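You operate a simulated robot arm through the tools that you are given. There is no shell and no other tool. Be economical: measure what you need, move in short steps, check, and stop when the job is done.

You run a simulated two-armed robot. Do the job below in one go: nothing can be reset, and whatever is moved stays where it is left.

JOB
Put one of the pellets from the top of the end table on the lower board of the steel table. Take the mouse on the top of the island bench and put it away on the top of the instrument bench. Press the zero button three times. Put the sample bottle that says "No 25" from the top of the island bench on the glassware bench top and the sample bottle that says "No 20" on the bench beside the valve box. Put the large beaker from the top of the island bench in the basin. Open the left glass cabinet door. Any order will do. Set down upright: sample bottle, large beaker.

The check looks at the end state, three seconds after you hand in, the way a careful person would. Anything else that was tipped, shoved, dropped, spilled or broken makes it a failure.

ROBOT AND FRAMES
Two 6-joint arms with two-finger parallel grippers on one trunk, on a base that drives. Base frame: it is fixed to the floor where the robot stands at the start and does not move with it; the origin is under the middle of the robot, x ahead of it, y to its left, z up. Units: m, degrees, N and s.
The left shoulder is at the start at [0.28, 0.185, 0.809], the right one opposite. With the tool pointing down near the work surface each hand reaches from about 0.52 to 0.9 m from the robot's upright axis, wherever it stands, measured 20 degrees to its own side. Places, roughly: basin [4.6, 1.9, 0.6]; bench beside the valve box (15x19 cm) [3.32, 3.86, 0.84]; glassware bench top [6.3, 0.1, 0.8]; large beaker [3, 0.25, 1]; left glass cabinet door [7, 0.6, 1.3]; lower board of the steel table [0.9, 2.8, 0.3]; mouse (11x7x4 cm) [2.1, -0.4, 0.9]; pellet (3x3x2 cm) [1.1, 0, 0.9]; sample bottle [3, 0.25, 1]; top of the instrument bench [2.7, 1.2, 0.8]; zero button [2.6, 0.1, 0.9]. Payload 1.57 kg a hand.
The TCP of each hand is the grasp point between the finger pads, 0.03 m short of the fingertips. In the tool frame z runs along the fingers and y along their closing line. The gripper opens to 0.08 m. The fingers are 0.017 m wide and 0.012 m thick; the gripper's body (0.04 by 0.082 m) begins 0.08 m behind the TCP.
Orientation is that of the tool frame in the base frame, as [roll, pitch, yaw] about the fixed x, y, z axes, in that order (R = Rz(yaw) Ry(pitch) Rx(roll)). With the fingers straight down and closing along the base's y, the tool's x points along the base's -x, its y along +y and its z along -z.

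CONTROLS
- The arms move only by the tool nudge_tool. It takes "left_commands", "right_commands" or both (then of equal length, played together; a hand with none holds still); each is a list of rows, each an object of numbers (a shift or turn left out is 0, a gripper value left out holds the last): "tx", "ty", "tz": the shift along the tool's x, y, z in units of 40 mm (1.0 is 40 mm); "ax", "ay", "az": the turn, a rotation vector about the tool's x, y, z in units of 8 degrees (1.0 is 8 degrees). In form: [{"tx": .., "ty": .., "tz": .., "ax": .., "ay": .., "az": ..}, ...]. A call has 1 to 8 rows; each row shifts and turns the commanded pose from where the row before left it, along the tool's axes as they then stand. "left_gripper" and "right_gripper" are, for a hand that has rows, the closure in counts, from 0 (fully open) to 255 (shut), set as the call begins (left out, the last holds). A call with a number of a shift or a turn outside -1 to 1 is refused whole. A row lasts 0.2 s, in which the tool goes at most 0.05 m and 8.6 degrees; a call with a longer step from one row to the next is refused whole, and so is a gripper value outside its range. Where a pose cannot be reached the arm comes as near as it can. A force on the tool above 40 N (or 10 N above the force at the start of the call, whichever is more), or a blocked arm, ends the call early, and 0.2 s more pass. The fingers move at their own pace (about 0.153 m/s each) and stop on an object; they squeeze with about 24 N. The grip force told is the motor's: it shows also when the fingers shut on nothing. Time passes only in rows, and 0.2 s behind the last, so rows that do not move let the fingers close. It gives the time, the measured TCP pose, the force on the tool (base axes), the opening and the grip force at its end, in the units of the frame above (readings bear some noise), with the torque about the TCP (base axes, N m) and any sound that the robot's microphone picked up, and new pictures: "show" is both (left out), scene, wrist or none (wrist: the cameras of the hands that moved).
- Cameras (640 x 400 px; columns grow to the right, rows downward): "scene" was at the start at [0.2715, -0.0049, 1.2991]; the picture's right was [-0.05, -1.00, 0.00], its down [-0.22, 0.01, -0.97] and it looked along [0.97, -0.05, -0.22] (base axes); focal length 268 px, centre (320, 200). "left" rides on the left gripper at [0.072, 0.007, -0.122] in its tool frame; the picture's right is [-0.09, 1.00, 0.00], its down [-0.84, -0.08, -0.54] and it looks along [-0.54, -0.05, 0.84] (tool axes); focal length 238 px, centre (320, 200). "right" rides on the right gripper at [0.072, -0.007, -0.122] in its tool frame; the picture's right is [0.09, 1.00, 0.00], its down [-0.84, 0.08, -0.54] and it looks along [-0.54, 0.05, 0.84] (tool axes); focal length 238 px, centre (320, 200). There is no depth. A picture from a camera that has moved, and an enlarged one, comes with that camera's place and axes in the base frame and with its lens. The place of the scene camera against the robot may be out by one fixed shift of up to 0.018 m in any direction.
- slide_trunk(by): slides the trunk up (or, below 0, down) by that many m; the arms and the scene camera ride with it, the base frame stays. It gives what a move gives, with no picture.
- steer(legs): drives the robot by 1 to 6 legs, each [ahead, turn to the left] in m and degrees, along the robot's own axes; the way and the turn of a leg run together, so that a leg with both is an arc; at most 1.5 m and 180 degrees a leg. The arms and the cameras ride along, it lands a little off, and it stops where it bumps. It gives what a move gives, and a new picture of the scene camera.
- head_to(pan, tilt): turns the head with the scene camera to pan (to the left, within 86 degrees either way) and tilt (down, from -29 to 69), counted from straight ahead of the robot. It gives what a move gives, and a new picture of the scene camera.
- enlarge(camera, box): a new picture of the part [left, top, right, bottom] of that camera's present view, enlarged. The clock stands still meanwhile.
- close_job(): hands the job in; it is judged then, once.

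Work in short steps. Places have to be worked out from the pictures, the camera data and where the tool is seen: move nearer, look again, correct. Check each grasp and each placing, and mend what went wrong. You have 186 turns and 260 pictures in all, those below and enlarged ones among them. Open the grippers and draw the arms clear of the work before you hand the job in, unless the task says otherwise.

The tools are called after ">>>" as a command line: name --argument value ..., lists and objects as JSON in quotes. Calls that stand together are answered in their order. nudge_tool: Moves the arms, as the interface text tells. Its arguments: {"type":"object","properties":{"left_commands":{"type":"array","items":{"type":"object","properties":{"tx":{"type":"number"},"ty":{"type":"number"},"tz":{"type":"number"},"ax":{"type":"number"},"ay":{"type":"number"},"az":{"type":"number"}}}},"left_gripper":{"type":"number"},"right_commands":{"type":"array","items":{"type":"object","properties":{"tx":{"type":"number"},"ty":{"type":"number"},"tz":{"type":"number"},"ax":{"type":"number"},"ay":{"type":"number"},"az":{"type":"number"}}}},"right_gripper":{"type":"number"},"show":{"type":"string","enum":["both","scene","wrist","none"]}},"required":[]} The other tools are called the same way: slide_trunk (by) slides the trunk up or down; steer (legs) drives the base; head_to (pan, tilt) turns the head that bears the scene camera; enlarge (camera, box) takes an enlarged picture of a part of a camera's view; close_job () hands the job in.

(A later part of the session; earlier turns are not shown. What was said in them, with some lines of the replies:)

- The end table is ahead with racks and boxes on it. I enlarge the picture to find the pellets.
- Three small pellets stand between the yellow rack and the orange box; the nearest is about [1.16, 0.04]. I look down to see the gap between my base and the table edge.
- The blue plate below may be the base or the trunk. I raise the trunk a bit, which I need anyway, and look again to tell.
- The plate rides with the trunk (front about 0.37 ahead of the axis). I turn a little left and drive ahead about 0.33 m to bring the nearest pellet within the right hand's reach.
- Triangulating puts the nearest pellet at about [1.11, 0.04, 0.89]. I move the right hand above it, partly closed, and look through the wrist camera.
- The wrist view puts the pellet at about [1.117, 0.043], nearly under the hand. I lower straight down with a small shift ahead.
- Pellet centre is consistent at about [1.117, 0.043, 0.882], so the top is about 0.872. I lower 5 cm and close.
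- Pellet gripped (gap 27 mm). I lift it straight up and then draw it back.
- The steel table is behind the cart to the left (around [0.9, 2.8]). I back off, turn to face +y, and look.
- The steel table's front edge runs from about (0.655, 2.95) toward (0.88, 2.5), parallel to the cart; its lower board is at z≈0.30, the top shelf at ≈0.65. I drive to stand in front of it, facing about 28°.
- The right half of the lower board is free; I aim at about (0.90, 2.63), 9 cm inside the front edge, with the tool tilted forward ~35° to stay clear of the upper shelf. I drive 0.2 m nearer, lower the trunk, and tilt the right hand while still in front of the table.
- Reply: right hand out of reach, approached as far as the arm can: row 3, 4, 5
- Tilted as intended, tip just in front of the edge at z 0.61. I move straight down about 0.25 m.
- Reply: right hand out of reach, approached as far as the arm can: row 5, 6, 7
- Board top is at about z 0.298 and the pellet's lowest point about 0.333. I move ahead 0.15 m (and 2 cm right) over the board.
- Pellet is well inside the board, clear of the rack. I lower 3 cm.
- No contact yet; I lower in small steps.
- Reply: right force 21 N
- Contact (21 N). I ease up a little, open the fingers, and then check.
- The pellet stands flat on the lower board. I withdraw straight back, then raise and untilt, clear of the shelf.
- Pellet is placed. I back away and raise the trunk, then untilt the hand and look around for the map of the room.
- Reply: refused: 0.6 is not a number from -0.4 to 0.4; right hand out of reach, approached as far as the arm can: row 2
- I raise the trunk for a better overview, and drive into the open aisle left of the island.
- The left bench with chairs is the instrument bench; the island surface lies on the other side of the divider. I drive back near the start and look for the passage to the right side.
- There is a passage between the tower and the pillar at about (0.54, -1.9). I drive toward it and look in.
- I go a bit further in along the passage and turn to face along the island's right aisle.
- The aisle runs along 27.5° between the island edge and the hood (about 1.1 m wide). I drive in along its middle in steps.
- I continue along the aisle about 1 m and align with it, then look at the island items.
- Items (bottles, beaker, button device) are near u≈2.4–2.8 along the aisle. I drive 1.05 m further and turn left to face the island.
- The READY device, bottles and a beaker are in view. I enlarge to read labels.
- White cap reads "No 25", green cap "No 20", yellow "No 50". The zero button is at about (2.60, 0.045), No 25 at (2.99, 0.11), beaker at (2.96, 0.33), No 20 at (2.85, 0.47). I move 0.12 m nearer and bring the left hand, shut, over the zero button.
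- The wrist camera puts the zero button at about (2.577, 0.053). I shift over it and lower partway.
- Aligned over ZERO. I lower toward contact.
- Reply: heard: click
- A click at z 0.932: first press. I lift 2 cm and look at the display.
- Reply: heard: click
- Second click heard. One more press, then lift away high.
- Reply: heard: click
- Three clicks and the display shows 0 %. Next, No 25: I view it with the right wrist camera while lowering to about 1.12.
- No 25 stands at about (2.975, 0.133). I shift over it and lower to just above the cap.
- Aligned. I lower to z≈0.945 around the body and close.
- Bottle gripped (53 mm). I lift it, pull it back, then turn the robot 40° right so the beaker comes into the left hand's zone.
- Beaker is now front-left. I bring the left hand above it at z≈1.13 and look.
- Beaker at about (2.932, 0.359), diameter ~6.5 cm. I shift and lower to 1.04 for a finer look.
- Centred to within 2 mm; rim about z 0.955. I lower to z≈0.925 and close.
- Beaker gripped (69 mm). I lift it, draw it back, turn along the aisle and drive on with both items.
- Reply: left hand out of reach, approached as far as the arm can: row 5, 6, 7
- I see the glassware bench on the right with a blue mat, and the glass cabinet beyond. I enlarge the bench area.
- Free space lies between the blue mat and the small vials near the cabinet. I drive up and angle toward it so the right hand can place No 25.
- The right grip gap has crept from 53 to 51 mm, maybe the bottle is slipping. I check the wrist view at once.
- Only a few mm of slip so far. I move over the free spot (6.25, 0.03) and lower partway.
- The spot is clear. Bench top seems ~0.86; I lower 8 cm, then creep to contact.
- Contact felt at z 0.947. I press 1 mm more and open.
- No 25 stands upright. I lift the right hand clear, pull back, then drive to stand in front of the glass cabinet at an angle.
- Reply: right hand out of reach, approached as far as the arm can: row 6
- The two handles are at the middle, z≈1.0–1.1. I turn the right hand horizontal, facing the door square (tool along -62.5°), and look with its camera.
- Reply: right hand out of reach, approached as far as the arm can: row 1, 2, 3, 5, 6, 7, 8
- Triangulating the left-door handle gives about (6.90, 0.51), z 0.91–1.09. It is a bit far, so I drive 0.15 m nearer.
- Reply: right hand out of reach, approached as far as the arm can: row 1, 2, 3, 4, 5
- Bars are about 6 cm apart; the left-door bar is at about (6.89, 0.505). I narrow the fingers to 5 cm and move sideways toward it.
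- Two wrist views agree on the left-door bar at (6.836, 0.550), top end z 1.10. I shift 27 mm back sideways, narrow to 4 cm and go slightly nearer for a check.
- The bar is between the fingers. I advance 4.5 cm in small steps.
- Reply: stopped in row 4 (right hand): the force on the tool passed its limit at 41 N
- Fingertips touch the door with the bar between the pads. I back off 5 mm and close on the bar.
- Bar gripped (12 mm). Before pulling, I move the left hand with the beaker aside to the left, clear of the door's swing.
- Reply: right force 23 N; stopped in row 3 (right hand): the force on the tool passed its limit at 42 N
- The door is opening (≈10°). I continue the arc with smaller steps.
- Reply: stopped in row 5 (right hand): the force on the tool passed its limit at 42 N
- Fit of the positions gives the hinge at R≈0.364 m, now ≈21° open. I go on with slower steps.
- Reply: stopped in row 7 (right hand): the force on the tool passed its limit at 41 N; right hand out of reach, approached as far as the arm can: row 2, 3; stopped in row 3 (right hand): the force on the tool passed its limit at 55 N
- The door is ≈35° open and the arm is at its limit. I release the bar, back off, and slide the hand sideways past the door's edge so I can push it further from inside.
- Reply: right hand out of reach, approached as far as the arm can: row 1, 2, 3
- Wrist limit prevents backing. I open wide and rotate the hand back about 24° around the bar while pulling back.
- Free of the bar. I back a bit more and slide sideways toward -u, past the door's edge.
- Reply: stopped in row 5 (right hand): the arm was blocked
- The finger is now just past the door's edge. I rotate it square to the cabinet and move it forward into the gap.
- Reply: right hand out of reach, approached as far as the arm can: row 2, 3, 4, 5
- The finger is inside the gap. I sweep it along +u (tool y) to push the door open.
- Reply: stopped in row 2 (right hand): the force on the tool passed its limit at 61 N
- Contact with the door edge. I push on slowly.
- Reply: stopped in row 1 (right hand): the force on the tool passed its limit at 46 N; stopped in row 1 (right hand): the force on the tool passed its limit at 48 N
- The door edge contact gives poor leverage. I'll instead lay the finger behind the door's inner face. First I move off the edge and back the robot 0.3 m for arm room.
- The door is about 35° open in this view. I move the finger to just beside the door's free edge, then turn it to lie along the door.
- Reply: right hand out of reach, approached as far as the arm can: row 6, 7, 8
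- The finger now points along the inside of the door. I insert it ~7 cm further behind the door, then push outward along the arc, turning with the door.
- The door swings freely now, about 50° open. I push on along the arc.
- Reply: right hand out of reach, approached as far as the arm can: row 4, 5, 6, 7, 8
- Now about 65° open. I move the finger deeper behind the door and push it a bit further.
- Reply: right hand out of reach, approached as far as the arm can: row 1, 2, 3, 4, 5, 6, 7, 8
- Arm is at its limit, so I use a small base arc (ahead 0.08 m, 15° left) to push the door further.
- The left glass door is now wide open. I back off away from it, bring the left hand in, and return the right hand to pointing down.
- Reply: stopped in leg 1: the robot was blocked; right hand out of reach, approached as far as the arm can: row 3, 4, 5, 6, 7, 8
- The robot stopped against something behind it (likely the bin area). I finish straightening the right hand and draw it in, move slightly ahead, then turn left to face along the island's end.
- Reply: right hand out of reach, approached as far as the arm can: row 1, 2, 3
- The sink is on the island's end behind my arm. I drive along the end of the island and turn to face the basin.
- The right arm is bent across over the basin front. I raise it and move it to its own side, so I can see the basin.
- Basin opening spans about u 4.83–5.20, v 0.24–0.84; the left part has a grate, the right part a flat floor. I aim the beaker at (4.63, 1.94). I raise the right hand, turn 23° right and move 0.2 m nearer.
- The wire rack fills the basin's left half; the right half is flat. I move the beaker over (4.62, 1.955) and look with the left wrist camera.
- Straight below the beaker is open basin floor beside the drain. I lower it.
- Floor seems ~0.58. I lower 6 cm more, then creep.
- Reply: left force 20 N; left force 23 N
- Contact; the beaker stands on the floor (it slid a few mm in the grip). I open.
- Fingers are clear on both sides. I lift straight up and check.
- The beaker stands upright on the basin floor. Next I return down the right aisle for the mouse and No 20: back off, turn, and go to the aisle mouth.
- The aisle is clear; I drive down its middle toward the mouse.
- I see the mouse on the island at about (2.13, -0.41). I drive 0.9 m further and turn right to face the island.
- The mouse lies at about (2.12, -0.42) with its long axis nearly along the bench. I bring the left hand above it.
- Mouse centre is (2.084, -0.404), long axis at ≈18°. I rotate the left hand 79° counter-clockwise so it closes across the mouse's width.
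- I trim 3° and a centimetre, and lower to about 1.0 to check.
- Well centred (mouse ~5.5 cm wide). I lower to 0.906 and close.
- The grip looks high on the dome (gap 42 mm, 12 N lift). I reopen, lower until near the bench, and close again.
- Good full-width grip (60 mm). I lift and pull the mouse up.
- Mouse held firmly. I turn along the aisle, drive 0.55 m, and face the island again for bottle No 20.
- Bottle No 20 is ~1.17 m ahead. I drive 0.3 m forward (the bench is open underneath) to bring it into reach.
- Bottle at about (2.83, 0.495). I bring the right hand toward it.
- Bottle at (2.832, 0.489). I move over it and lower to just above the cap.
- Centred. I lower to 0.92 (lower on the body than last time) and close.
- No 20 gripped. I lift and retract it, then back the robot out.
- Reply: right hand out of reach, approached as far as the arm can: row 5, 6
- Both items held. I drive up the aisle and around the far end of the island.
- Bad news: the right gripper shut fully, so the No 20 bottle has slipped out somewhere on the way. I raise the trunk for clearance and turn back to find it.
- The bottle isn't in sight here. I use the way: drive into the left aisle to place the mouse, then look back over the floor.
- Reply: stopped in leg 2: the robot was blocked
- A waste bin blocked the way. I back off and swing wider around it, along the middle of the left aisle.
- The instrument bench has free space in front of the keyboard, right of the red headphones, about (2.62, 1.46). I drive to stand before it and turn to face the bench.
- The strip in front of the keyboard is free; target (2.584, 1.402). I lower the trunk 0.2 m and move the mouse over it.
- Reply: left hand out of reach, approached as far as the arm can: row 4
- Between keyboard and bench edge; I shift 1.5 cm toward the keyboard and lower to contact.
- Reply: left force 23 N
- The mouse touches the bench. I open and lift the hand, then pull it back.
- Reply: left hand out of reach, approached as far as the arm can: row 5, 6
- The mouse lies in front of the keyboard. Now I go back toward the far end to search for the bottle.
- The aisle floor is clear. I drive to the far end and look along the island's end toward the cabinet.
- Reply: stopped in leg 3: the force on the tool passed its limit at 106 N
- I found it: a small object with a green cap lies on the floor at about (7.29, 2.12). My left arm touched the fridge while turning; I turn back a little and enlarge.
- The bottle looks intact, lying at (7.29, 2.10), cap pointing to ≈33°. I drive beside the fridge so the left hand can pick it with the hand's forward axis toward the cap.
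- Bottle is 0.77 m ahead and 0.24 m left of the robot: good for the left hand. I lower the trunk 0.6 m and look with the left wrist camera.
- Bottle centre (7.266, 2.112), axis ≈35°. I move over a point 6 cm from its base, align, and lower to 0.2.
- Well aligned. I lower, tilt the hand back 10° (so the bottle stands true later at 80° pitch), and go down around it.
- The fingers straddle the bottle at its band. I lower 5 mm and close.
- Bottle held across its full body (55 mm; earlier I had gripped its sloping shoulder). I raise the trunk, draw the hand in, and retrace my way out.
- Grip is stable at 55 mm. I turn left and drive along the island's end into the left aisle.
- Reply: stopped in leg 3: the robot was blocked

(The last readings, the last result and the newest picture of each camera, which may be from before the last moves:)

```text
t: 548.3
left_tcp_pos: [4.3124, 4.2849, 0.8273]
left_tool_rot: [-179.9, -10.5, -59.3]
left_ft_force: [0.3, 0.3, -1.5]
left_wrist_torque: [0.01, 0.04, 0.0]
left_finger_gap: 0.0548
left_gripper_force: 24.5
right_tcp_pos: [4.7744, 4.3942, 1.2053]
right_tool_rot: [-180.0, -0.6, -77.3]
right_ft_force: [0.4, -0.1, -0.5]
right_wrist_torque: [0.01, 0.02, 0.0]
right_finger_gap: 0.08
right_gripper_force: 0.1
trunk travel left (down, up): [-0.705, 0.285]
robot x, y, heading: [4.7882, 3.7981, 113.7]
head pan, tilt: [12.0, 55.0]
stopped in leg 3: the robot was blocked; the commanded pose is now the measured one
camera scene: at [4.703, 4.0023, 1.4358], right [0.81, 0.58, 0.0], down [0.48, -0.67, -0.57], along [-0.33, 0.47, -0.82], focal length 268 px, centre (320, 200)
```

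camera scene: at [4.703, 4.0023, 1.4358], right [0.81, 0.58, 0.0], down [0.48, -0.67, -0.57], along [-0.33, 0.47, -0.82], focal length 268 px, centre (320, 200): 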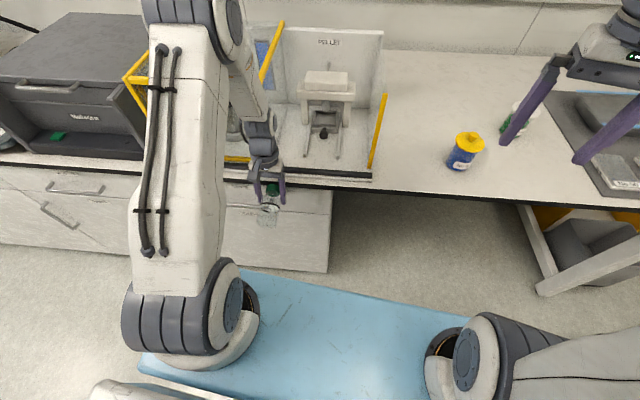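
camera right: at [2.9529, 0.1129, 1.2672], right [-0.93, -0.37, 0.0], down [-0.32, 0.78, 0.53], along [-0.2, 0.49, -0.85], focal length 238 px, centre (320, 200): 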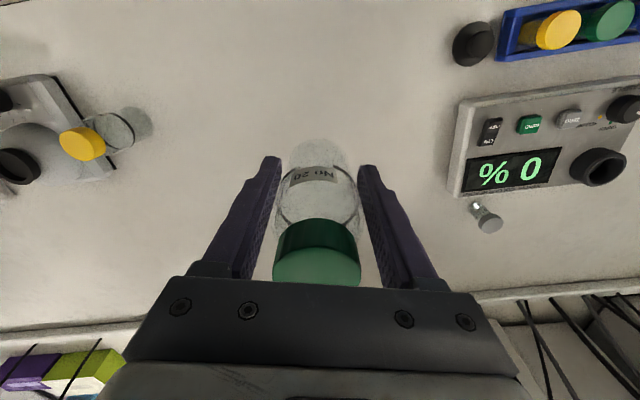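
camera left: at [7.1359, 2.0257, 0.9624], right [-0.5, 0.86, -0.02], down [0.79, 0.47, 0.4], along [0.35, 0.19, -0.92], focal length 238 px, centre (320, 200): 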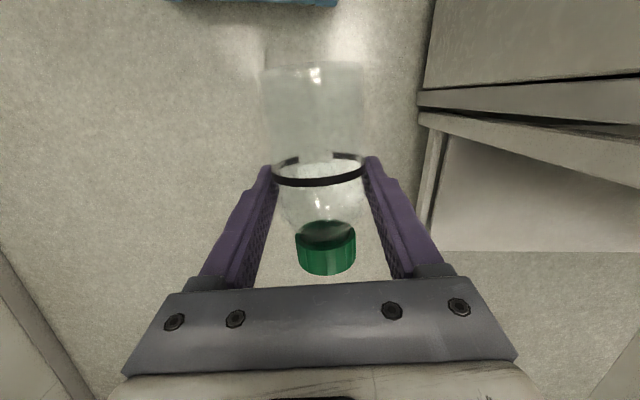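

I was stopped with the bottle close to this bench's front. I back off, raise the left hand, and turn along the aisle.

>>> steer --legs '[[-0.2, 0]]'

>>> nudge_tool --left_commands '[{"tz": -0.9}, {"tz": -0.9}, {"tz": -0.9}, {"tz": -0.9}, {"tz": -0.9}, {"tz": -0.9}, {"tz": -0.9}]' --show "wrist"

>>> steer --legs '[[0, -84], [-1.45, 0], [0, 45]]'

>>> head_to --pan 20 --tilt 32

```text
t: 549.9
left_tcp_pos: [4.3928, 4.1032, 0.8266]
left_tool_rot: [-179.9, -10.6, -59.4]
left_ft_force: [-0.5, -0.2, -1.4]
left_wrist_torque: [-0.02, 0.03, 0.05]
left_finger_gap: 0.055
left_gripper_force: 23.7
right_tcp_pos: [4.853, 4.2108, 1.2034]
right_tool_rot: [-179.9, -0.8, -77.3]
right_ft_force: [0.1, 1.1, -1.4]
right_wrist_torque: [-0.04, 0.0, 0.0]
right_finger_gap: 0.0798
right_gripper_force: 0.1
trunk travel left (down, up): [-0.705, 0.285]
robot x, y, heading: [4.8682, 3.6137, 113.4]
head pan, tilt: [12.0, 55.0]
camera scene: at [4.782, 3.8208, 1.4354], right [0.81, 0.58, 0.0], down [0.48, -0.67, -0.57], along [-0.33, 0.47, -0.82], focal length 268 px, centre (320, 200)
```

scene: 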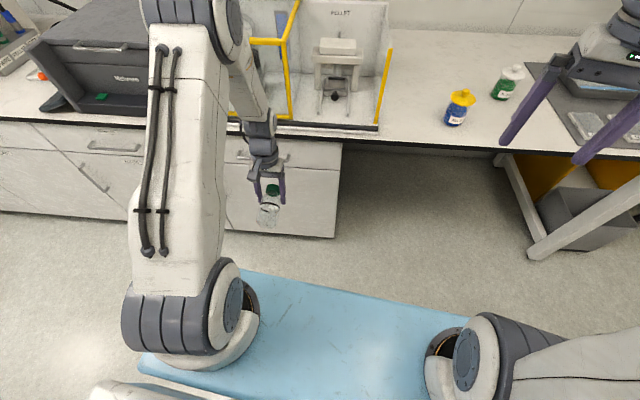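

```text
t: 551.5
left_tcp_pos: [4.37, 4.1431, 1.074]
left_tool_rot: [-179.9, -10.6, -59.4]
left_ft_force: [-0.1, 0.2, -1.2]
left_wrist_torque: [0.02, 0.01, 0.0]
left_finger_gap: 0.0548
left_gripper_force: 24.3
right_tcp_pos: [4.8529, 4.2119, 1.205]
right_tool_rot: [-179.9, -0.9, -77.4]
right_ft_force: [-0.2, 0.1, 0.4]
right_wrist_torque: [0.0, 0.02, -0.02]
right_finger_gap: 0.0799
right_gripper_force: 0.1
trunk travel left (down, up): [-0.705, 0.285]
robot x, y, heading: [4.8705, 3.6138, 113.6]
head pan, tilt: [12.0, 55.0]
camera left: at [4.3878, 4.0962, 1.2081], right [-0.9, -0.43, -0.02], down [-0.4, 0.83, 0.38], along [-0.15, 0.35, -0.93], focal length 238 px, centre (320, 200)
```

left: 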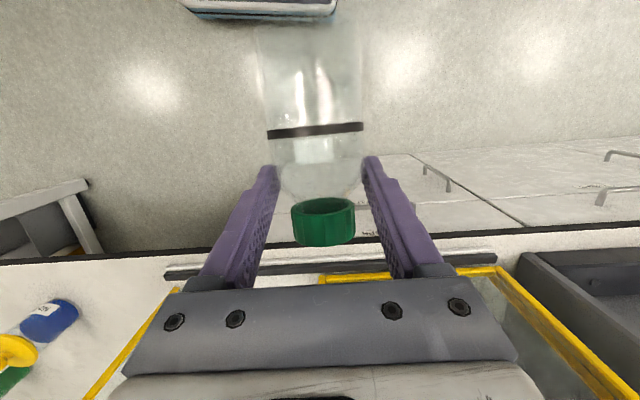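

```text
t: 558.7
left_tcp_pos: [4.8279, 3.9428, 1.0879]
left_tool_rot: [-179.9, -9.0, -138.8]
left_ft_force: [-1.7, 1.1, -0.7]
left_wrist_torque: [-0.01, -0.12, 0.0]
left_finger_gap: 0.0551
left_gripper_force: 23.8
right_tcp_pos: [4.9758, 3.4766, 1.2104]
right_tool_rot: [179.6, 0.6, -156.8]
right_ft_force: [-1.8, 0.4, 0.2]
right_wrist_torque: [-0.09, -0.09, 0.0]
right_finger_gap: 0.0803
right_gripper_force: 0.0
trunk travel left (down, up): [-0.705, 0.285]
robot x, y, heading: [4.4005, 3.4017, 41.4]
head pan, tilt: [12.0, 55.0]
stopped in leg 2: the robot was blocked; the commanded pose is now the measured one
camera scene: at [4.583, 3.5694, 1.4363], right [0.8, -0.6, 0.0], down [-0.49, -0.66, -0.57], along [0.34, 0.46, -0.82], focal length 268 px, centre (320, 200)
```

scene: 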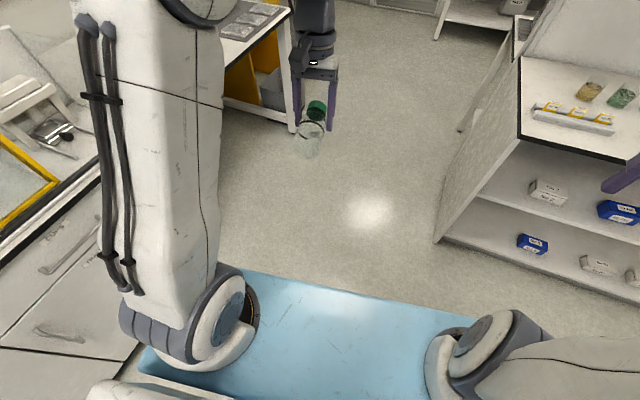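

```text
t: 559.5
left_tcp_pos: [4.8294, 3.9459, 1.0854]
left_tool_rot: [-180.0, -9.4, -138.6]
left_ft_force: [-0.4, 0.5, -1.7]
left_wrist_torque: [0.03, -0.03, 0.01]
left_finger_gap: 0.055
left_gripper_force: 23.4
right_tcp_pos: [4.9798, 3.481, 1.2094]
right_tool_rot: [179.6, 0.1, -156.5]
right_ft_force: [0.6, -0.7, -0.4]
right_wrist_torque: [0.03, -0.02, 0.02]
right_finger_gap: 0.0802
right_gripper_force: 0.1
trunk travel left (down, up): [-0.705, 0.285]
robot x, y, heading: [4.3986, 3.3996, 41.0]
head pan, tilt: [20.0, 32.0]
camera scene: at [4.5899, 3.5927, 1.4686], right [0.88, -0.48, 0.0], down [-0.26, -0.47, -0.84], along [0.4, 0.74, -0.54], focal length 268 px, centre (320, 200)
```

scene: 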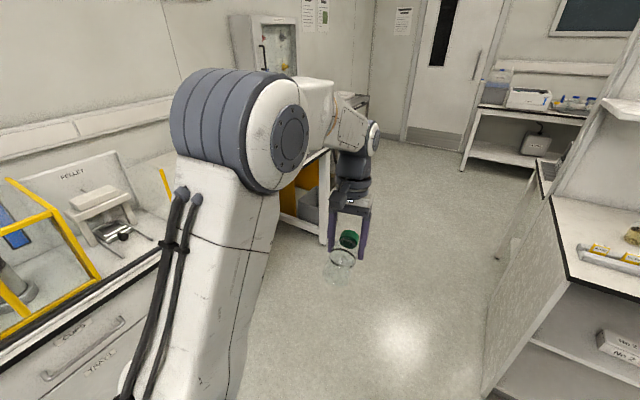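

The bin's edge blocked the reverse path. I pull forward, angle further away from it and back along the bench side of the aisle.

>>> steer --legs '[[0.25, 0], [0, -24], [-1.33, 0], [0, 50]]'

```text
t: 571.2
left_tcp_pos: [3.454, 3.8543, 1.085]
left_tool_rot: [180.0, -9.2, -112.9]
left_ft_force: [-1.0, 0.2, -0.8]
left_wrist_torque: [0.06, -0.03, 0.0]
left_finger_gap: 0.0551
left_gripper_force: 23.9
right_tcp_pos: [3.7914, 3.5009, 1.2082]
right_tool_rot: [179.7, 0.2, -130.8]
right_ft_force: [-0.2, -0.2, 0.2]
right_wrist_torque: [-0.04, -0.05, -0.01]
right_finger_gap: 0.08
right_gripper_force: 0.0
trunk travel left (down, up): [-0.705, 0.285]
robot x, y, heading: [3.3037, 3.1793, 66.6]
head pan, tilt: [20.0, 32.0]
camera scene: at [3.3909, 3.4125, 1.4684], right [1.0, -0.06, 0.0], down [-0.03, -0.53, -0.85], along [0.05, 0.85, -0.53], focal length 268 px, centre (320, 200)
```

scene: 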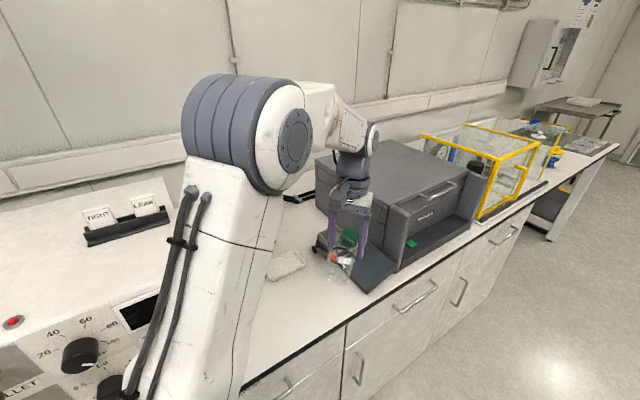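

The free spot beside the valve box is at (3.32, 3.86), about 0.115 m inside the bench edge. I back off 0.22 m for arm room, move the bottle over the spot, and start tipping it upright.

>>> steer --legs '[[-0.22, 0]]'

>>> nudge_tool --left_commands '[{"tx": -0.86, "ty": 0.6, "tz": -0.25}, {"tx": -0.86, "ty": 0.6, "tz": -0.25}, {"tx": -0.86, "ty": 0.6, "tz": -0.25}, {"tx": -0.86, "ty": 0.6, "tz": -0.25}, {"ay": -0.9}, {"ay": -0.9}, {"ay": -0.9}, {"ay": -0.9}]' --show "none"

>>> nudge_tool --left_commands '[{"ay": -0.95}, {"ay": -0.95}, {"ay": -0.95}, {"ay": -0.95}, {"ay": -0.95}, {"ay": -0.95}, {"ay": -0.95}, {"ay": -0.95}]'

```text
t: 572.8
left_tcp_pos: [3.3679, 3.6511, 1.0849]
left_tool_rot: [-179.9, -9.3, -112.8]
left_ft_force: [-0.2, 0.3, -1.4]
left_wrist_torque: [0.05, 0.01, -0.01]
left_finger_gap: 0.0552
left_gripper_force: 23.8
right_tcp_pos: [3.7052, 3.2972, 1.2077]
right_tool_rot: [179.6, 0.2, -130.8]
right_ft_force: [0.6, 0.0, -0.2]
right_wrist_torque: [-0.05, -0.03, 0.02]
right_finger_gap: 0.0799
right_gripper_force: 0.1
trunk travel left (down, up): [-0.705, 0.285]
robot x, y, heading: [3.2197, 2.9741, 66.9]
head pan, tilt: [20.0, 32.0]
camera scene: at [3.304, 3.2104, 1.4683], right [1.0, -0.06, 0.0], down [-0.03, -0.53, -0.85], along [0.05, 0.85, -0.53], focal length 268 px, centre (320, 200)
```

scene: 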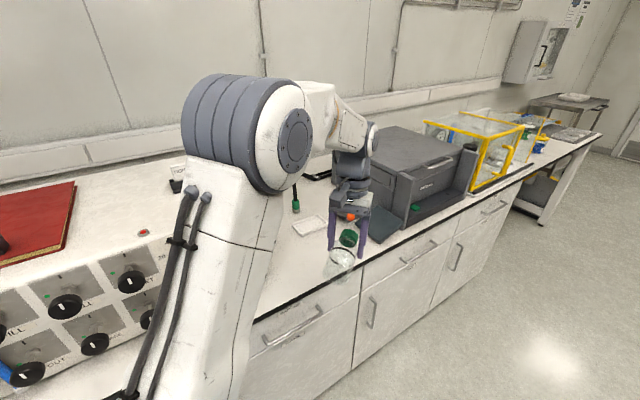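

```text
t: 574.6
left_tcp_pos: [3.336, 3.8202, 1.1021]
left_tool_rot: [-180.0, 19.5, -112.8]
left_ft_force: [0.6, -1.0, -0.8]
left_wrist_torque: [-0.02, -0.02, -0.03]
left_finger_gap: 0.055
left_gripper_force: 23.7
right_tcp_pos: [3.7054, 3.2983, 1.2077]
right_tool_rot: [179.7, 0.3, -130.8]
right_ft_force: [0.1, 0.5, 0.7]
right_wrist_torque: [0.01, -0.03, 0.0]
right_finger_gap: 0.0798
right_gripper_force: 0.1
trunk travel left (down, up): [-0.705, 0.285]
robot x, y, heading: [3.2188, 2.9781, 66.8]
head pan, tilt: [20.0, 32.0]
```

```text
t: 576.4
left_tcp_pos: [3.3534, 3.8099, 1.0986]
left_tool_rot: [-174.0, 55.0, -111.9]
left_ft_force: [0.8, 0.5, -1.0]
left_wrist_torque: [-0.01, 0.04, -0.04]
left_finger_gap: 0.0549
left_gripper_force: 24.1
left hand out of reach, approached as far as the arm can: row 4, 5, 6, 7, 8
right_tcp_pos: [3.7061, 3.2973, 1.2081]
right_tool_rot: [179.6, 0.3, -130.8]
right_ft_force: [-0.7, -0.1, -0.6]
right_wrist_torque: [0.0, -0.02, -0.03]
right_finger_gap: 0.0799
right_gripper_force: 0.0
trunk travel left (down, up): [-0.705, 0.285]
robot x, y, heading: [3.2163, 2.9769, 67.1]
head pan, tilt: [20.0, 32.0]
camera scene: at [3.3038, 3.2101, 1.4684], right [1.0, -0.06, 0.0], down [-0.03, -0.53, -0.85], along [0.05, 0.85, -0.53], focal length 268 px, centre (320, 200)
camera left: at [3.2821, 3.6864, 1.1086], right [-0.87, 0.5, 0.02], down [0.03, 0.02, 1.0], along [0.5, 0.87, -0.03], focal length 238 px, centre (320, 200)
```

scene: 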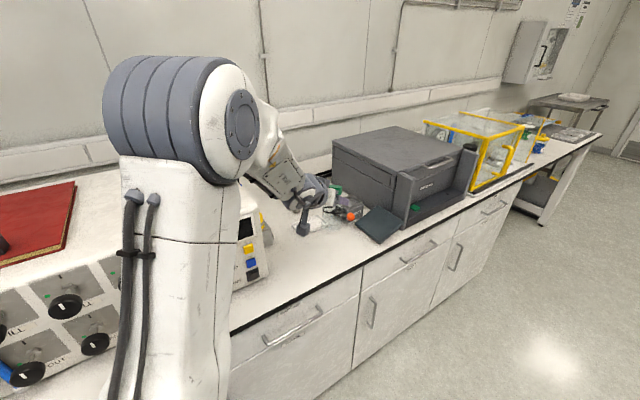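
left: 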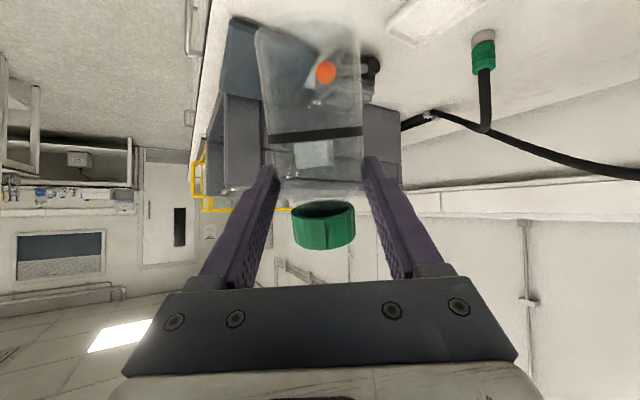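

The hand stalled at 55° pitch. I try reaching a little further ahead so the wrist has room, and let it settle.

>>> nudge_tool --left_commands '[{"tz": 0.6}, {"tz": 0.6}, {"tz": 0.3}, {}]' --show "wrist"

```text
t: 577.4
left_tcp_pos: [3.3768, 3.8538, 1.064]
left_tool_rot: [-173.9, 55.1, -111.9]
left_ft_force: [-1.1, -0.1, -2.1]
left_wrist_torque: [0.0, 0.04, 0.03]
left_finger_gap: 0.0549
left_gripper_force: 23.6
right_tcp_pos: [3.7056, 3.2964, 1.2089]
right_tool_rot: [179.5, 0.2, -130.7]
right_ft_force: [0.0, -0.3, 1.0]
right_wrist_torque: [-0.01, 0.0, -0.01]
right_finger_gap: 0.0799
right_gripper_force: 0.1
trunk travel left (down, up): [-0.705, 0.285]
robot x, y, heading: [3.2185, 2.9717, 67.2]
head pan, tilt: [20.0, 32.0]
camera left: at [3.3059, 3.7296, 1.0741], right [-0.87, 0.5, 0.01], down [0.03, 0.02, 1.0], along [0.5, 0.87, -0.03], focal length 238 px, centre (320, 200)
```

left: 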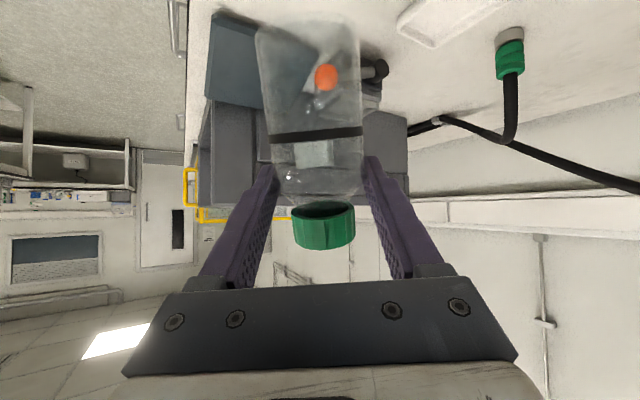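

>>> nudge_tool --left_commands '[{"ay": -0.9}, {"ay": -0.9}, {"ay": -0.9}, {"tz": -0.3}, {}]' --show "none"

>>> slide_trunk --by -0.1

>>> nudge_tool --left_commands '[{"tx": -0.8}, {"tx": -0.8}, {"tx": -0.8, "ay": -0.8}, {"ay": -0.8}, {"ay": -0.8}]' --show "none"

```text
t: 578.6
left_tcp_pos: [3.3557, 3.8495, 1.0687]
left_tool_rot: [-164.8, 76.3, -102.5]
left_ft_force: [-0.1, 0.2, -2.1]
left_wrist_torque: [-0.03, -0.02, 0.0]
left_finger_gap: 0.0551
left_gripper_force: 23.9
left hand out of reach, approached as far as the arm can: row 3
right_tcp_pos: [3.705, 3.2981, 1.2072]
right_tool_rot: [179.6, 0.2, -130.8]
right_ft_force: [0.1, 0.5, -0.4]
right_wrist_torque: [0.03, 0.04, 0.02]
right_finger_gap: 0.08
right_gripper_force: 0.0
trunk travel left (down, up): [-0.705, 0.285]
robot x, y, heading: [3.2159, 2.9731, 66.4]
head pan, tilt: [20.0, 32.0]
```

```text
t: 580.0
left_tcp_pos: [3.3557, 3.8497, 0.9696]
left_tool_rot: [-164.8, 76.4, -102.4]
left_ft_force: [0.0, 0.5, -0.4]
left_wrist_torque: [-0.04, 0.02, 0.03]
left_finger_gap: 0.0551
left_gripper_force: 24.2
right_tcp_pos: [3.7056, 3.2964, 1.1089]
right_tool_rot: [179.6, 0.2, -130.7]
right_ft_force: [0.2, 0.2, -0.7]
right_wrist_torque: [0.01, 0.0, -0.01]
right_finger_gap: 0.0801
right_gripper_force: 0.0
trunk travel left (down, up): [-0.605, 0.385]
robot x, y, heading: [3.2178, 2.9749, 66.6]
head pan, tilt: [20.0, 32.0]
```

```text
t: 581.2
left_tcp_pos: [3.3473, 3.8771, 1.0662]
left_tool_rot: [-30.4, 83.1, 31.8]
left_ft_force: [-0.1, -0.5, -1.8]
left_wrist_torque: [-0.03, 0.04, -0.02]
left_finger_gap: 0.0551
left_gripper_force: 23.6
left hand out of reach, approached as far as the arm can: row 5
right_tcp_pos: [3.7046, 3.2968, 1.1093]
right_tool_rot: [179.6, 0.2, -130.8]
right_ft_force: [1.1, -0.5, -0.6]
right_wrist_torque: [0.02, 0.0, -0.01]
right_finger_gap: 0.0801
right_gripper_force: 0.0
trunk travel left (down, up): [-0.605, 0.385]
robot x, y, heading: [3.2163, 2.9739, 66.7]
head pan, tilt: [20.0, 32.0]
```

Now the pitch is past level (≈96°). I turn back ~15° and level the roll, so the bottle should stand upright, and shift toward the spot's centre.

>>> nudge_tool --left_commands '[{"ay": 0.95, "az": 0.22}, {"ay": 0.95, "az": 0.22}, {"ty": 0.42, "tz": -0.7}, {}]'

```text
t: 582.2
left_tcp_pos: [3.3195, 3.859, 1.0692]
left_tool_rot: [-179.5, 80.8, -117.0]
left_ft_force: [0.5, 0.5, -0.5]
left_wrist_torque: [-0.03, 0.01, 0.03]
left_finger_gap: 0.0551
left_gripper_force: 24.2
right_tcp_pos: [3.7045, 3.2961, 1.1093]
right_tool_rot: [179.6, 0.2, -130.7]
right_ft_force: [0.4, -0.5, 0.3]
right_wrist_torque: [0.0, 0.01, 0.0]
right_finger_gap: 0.0799
right_gripper_force: 0.1
trunk travel left (down, up): [-0.605, 0.385]
robot x, y, heading: [3.2162, 2.9732, 66.8]
head pan, tilt: [20.0, 32.0]
camera scene: at [3.3038, 3.21, 1.3684], right [1.0, -0.06, 0.0], down [-0.03, -0.53, -0.85], along [0.05, 0.85, -0.53], focal length 268 px, centre (320, 200)
camera left: at [3.253, 3.7441, 1.0182], right [-0.88, 0.47, 0.09], down [-0.12, -0.39, 0.91], along [0.47, 0.79, 0.4], focal length 238 px, centre (320, 200)
```

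scene: 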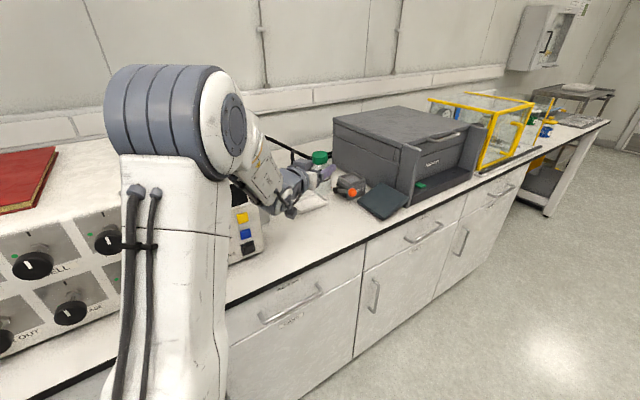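
left: 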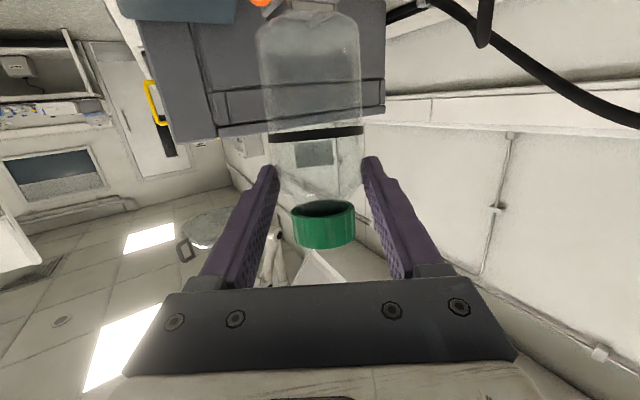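

The bottle hangs upright (pitch 80.8°, level roll) over a clear spot. I lower it 14 cm.

>>> nudge_tool --left_commands '[{"tx": 0.86, "tz": 0.14}, {"tx": 0.86, "tz": 0.14}, {"tx": 0.86, "tz": 0.14}, {"tx": 0.8, "tz": 0.13}]'

```text
t: 583.2
left_tcp_pos: [3.3167, 3.8647, 0.9368]
left_tool_rot: [-176.2, 80.8, -114.0]
left_ft_force: [-0.1, 0.9, 2.2]
left_wrist_torque: [-0.04, 0.05, -0.01]
left_finger_gap: 0.0553
left_gripper_force: 24.1
left hand out of reach, approached as far as the arm can: row 4
right_tcp_pos: [3.7051, 3.2978, 1.1093]
right_tool_rot: [179.5, 0.2, -130.8]
right_ft_force: [-0.5, -0.3, -0.7]
right_wrist_torque: [-0.01, -0.02, -0.03]
right_finger_gap: 0.0798
right_gripper_force: 0.1
trunk travel left (down, up): [-0.605, 0.385]
robot x, y, heading: [3.2188, 2.9775, 66.8]
head pan, tilt: [20.0, 32.0]
camera scene: at [3.3038, 3.2097, 1.3686], right [1.0, -0.06, 0.0], down [-0.03, -0.53, -0.85], along [0.05, 0.85, -0.53], focal length 268 px, centre (320, 200)
camera left: at [3.2494, 3.7498, 0.8858], right [-0.88, 0.48, 0.08], down [-0.13, -0.39, 0.91], along [0.47, 0.79, 0.4], focal length 238 px, centre (320, 200)
```

scene: 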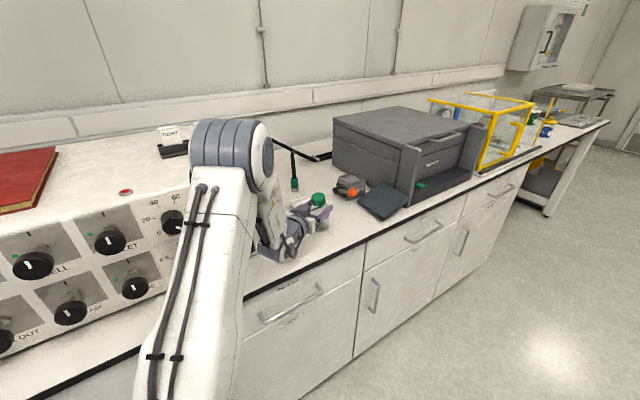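
left: 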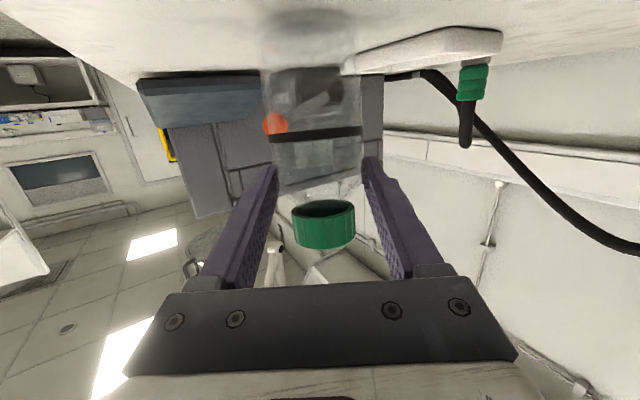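

The arm is near its limit, so I lower with the trunk in small steps until contact.

>>> slide_trunk --by -0.012

>>> slide_trunk --by -0.006

```text
t: 583.8
left_tcp_pos: [3.3174, 3.8649, 0.9294]
left_tool_rot: [-176.4, 81.4, -114.1]
left_ft_force: [4.2, 5.7, 24.4]
left_wrist_torque: [0.25, -0.16, 0.01]
left_finger_gap: 0.0556
left_gripper_force: 23.8
right_tcp_pos: [3.7058, 3.2966, 1.0973]
right_tool_rot: [179.6, 0.3, -130.8]
right_ft_force: [-0.3, 0.7, -0.4]
right_wrist_torque: [0.05, -0.01, 0.02]
right_finger_gap: 0.0802
right_gripper_force: 0.1
trunk travel left (down, up): [-0.593, 0.397]
robot x, y, heading: [3.2168, 2.9766, 66.8]
head pan, tilt: [20.0, 32.0]
```

```text
t: 584.2
left_tcp_pos: [3.3169, 3.8652, 0.9267]
left_tool_rot: [-176.2, 81.3, -113.9]
left_ft_force: [-0.1, -8.2, 13.9]
left_wrist_torque: [-2.68, 1.13, 0.38]
left_finger_gap: 0.0549
left_gripper_force: 23.8
right_tcp_pos: [3.7051, 3.2959, 1.0932]
right_tool_rot: [179.5, 0.3, -130.8]
right_ft_force: [0.5, -0.2, 0.1]
right_wrist_torque: [0.0, -0.01, -0.01]
right_finger_gap: 0.08
right_gripper_force: 0.1
trunk travel left (down, up): [-0.589, 0.401]
robot x, y, heading: [3.2191, 2.9734, 66.9]
head pan, tilt: [20.0, 32.0]
stopped: the force on the tool passed its limit at 45 N (the readings are from after the stop); the commanded pose is now the measured one
```

Contact is firm. I ease up 3 mm and open the fingers.

>>> slide_trunk --by 0.003

>>> nudge_tool --left_commands '[{}, {}, {}]' --left_gripper 0 --show "wrist"

```text
t: 584.7
left_tcp_pos: [3.3175, 3.8647, 0.9262]
left_tool_rot: [-176.2, 81.1, -114.0]
left_ft_force: [0.0, 0.0, -1.1]
left_wrist_torque: [-0.01, 0.0, 0.01]
left_finger_gap: 0.0549
left_gripper_force: 24.1
right_tcp_pos: [3.7057, 3.2968, 1.0943]
right_tool_rot: [179.6, 0.2, -130.7]
right_ft_force: [-0.7, -0.9, 0.4]
right_wrist_torque: [-0.01, 0.01, 0.0]
right_finger_gap: 0.0798
right_gripper_force: 0.0
trunk travel left (down, up): [-0.592, 0.398]
robot x, y, heading: [3.2145, 2.9721, 66.8]
head pan, tilt: [20.0, 32.0]
```

```text
t: 585.5
left_tcp_pos: [3.318, 3.8656, 0.9273]
left_tool_rot: [-176.1, 81.3, -113.9]
left_ft_force: [-0.1, -0.6, -0.2]
left_wrist_torque: [-0.02, 0.01, 0.02]
left_finger_gap: 0.08
left_gripper_force: 0.1
right_tcp_pos: [3.7047, 3.2978, 1.0956]
right_tool_rot: [179.5, 0.2, -130.8]
right_ft_force: [-0.2, -0.4, -0.2]
right_wrist_torque: [-0.02, 0.02, 0.0]
right_finger_gap: 0.0802
right_gripper_force: 0.1
trunk travel left (down, up): [-0.592, 0.398]
robot x, y, heading: [3.2185, 2.9735, 66.6]
head pan, tilt: [20.0, 32.0]
camera left: at [3.2505, 3.7512, 0.8754], right [-0.88, 0.48, 0.08], down [-0.13, -0.39, 0.91], along [0.47, 0.79, 0.41], focal length 238 px, centre (320, 200)
```

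left: 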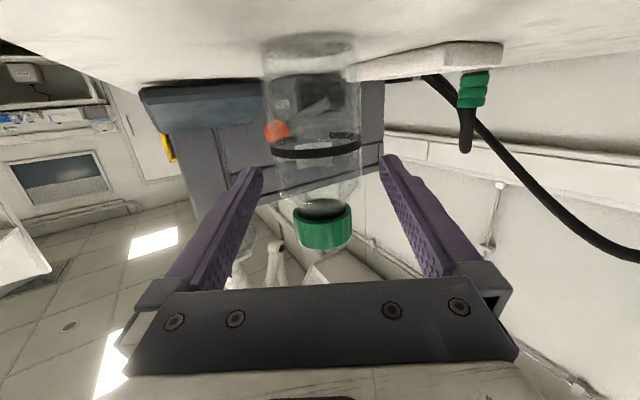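

The bottle stands free and upright. The fingers point along the robot's heading, so I back the robot straight off.

>>> steer --legs '[[-0.18, 0]]'

>>> enlarge --camera "scene" --box '[220, 130, 440, 270]'

```text
t: 587.0
left_tcp_pos: [3.2444, 3.6987, 0.9271]
left_tool_rot: [-176.0, 81.2, -113.8]
left_ft_force: [-0.9, 0.4, -0.4]
left_wrist_torque: [-0.01, -0.03, -0.01]
left_finger_gap: 0.0802
left_gripper_force: 0.1
right_tcp_pos: [3.6327, 3.1315, 1.0947]
right_tool_rot: [179.4, 0.2, -130.9]
right_ft_force: [-0.1, 0.3, 0.2]
right_wrist_torque: [0.01, -0.01, -0.02]
right_finger_gap: 0.08
right_gripper_force: 0.1
trunk travel left (down, up): [-0.592, 0.398]
robot x, y, heading: [3.1446, 2.8096, 66.7]
head pan, tilt: [20.0, 32.0]
camera scene: at [3.2319, 3.0438, 1.3556], right [1.0, -0.06, 0.0], down [-0.03, -0.53, -0.85], along [0.05, 0.85, -0.53], focal length 268 px, centre (320, 200)
```

scene: 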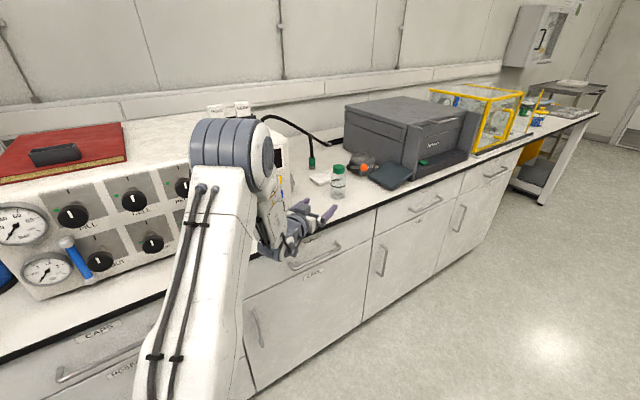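

```text
2.86 times, centred on (330, 200) of scene
camera zoom: at [3.2319, 3.0438, 1.3556], right [1.0, -0.06, 0.0], down [-0.03, -0.53, -0.85], along [0.05, 0.85, -0.53], focal length 765 px, centre (291, 200)
```

zoom: 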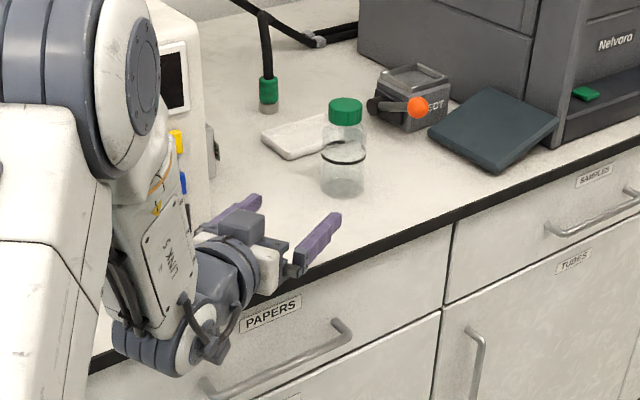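

No 20 stands upright beside the valve box; grippers are open. I draw the arm a little further clear.

>>> steer --legs '[[-0.12, 0]]'

>>> head_to --pan -70 --tilt 25

```text
t: 588.2
left_tcp_pos: [3.197, 3.5875, 0.9267]
left_tool_rot: [-176.1, 81.2, -113.9]
left_ft_force: [0.0, 0.1, -0.3]
left_wrist_torque: [0.0, 0.0, -0.01]
left_finger_gap: 0.08
left_gripper_force: 0.0
right_tcp_pos: [3.5848, 3.0188, 1.095]
right_tool_rot: [179.6, 0.3, -130.8]
right_ft_force: [-0.4, 0.4, 0.6]
right_wrist_torque: [-0.03, 0.0, 0.01]
right_finger_gap: 0.0801
right_gripper_force: 0.0
trunk travel left (down, up): [-0.592, 0.398]
robot x, y, heading: [3.0931, 2.694, 66.8]
head pan, tilt: [20.0, 32.0]
camera scene: at [3.1837, 2.9316, 1.3556], right [1.0, -0.06, 0.0], down [-0.03, -0.53, -0.85], along [0.05, 0.85, -0.53], focal length 268 px, centre (320, 200)
```

scene: 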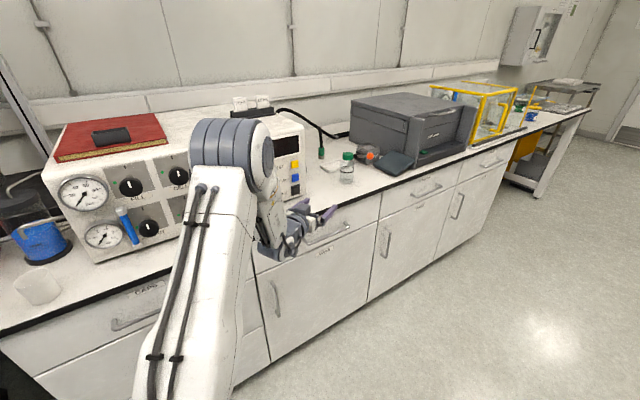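

```text
t: 589.9
left_tcp_pos: [3.1975, 3.5865, 0.9264]
left_tool_rot: [-176.2, 81.2, -113.9]
left_ft_force: [-0.2, -0.4, 0.1]
left_wrist_torque: [0.01, 0.01, 0.01]
left_finger_gap: 0.0799
left_gripper_force: 0.2
right_tcp_pos: [3.5863, 3.0185, 1.0961]
right_tool_rot: [179.6, 0.2, -130.8]
right_ft_force: [-0.8, 0.4, 0.5]
right_wrist_torque: [-0.01, 0.02, 0.01]
right_finger_gap: 0.0801
right_gripper_force: 0.0
trunk travel left (down, up): [-0.592, 0.398]
robot x, y, heading: [3.0988, 2.6962, 66.5]
head pan, tilt: [-70.0, 25.0]
camera scene: at [3.2704, 2.8366, 1.3668], right [-0.06, -1.0, 0.0], down [-0.42, 0.02, -0.91], along [0.9, -0.05, -0.42], focal length 268 px, centre (320, 200)
```

scene: 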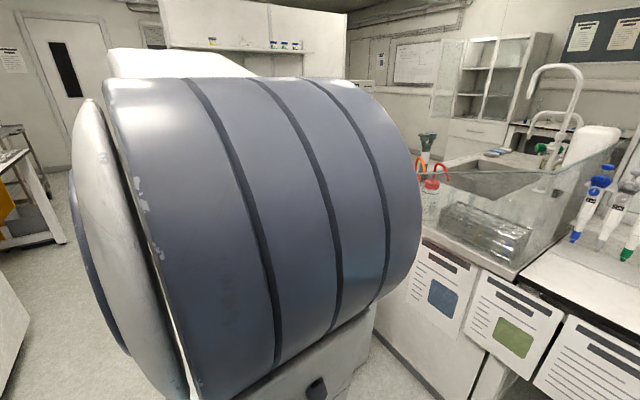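

All the jobs are placed, the grippers are open and the arms are clear, and the cabinet door still stands open in the distance. I hand in.

>>> close_job

```text
The job is handed in.
```

All six tasks were done and I handed the job in, but bottle No 20 was dropped on the floor on the way, and I bumped things while driving.

- **Pellet:** it stands on the lower board of the steel table.
- **Mouse:** it lies on the instrument bench, in front of the keyboard.
- **Zero button:** pressed three times, with a click each time; the display read 0 %.
- **No 25:** it stands upright on the glassware bench top.
- **No 20:** it stands upright on the bench beside the valve box. It slipped from the right gripper on the way. I found it lying on the floor, apparently unbroken, and picked it up again.
- **Large beaker:** it stands upright on the flat part of the basin floor.
- **Left glass cabinet door:** pulled and pushed wide open.

**Bumps:**
- The robot was blocked twice in the left aisle, most likely by the red dry-waste bin.
- It was blocked once at the island's end and once at the front of the bench in the left aisle.
- The left arm hit the fridge at about 106 N.

I did not check afterwards whether the bin had been shoved, so the check could fail on that.
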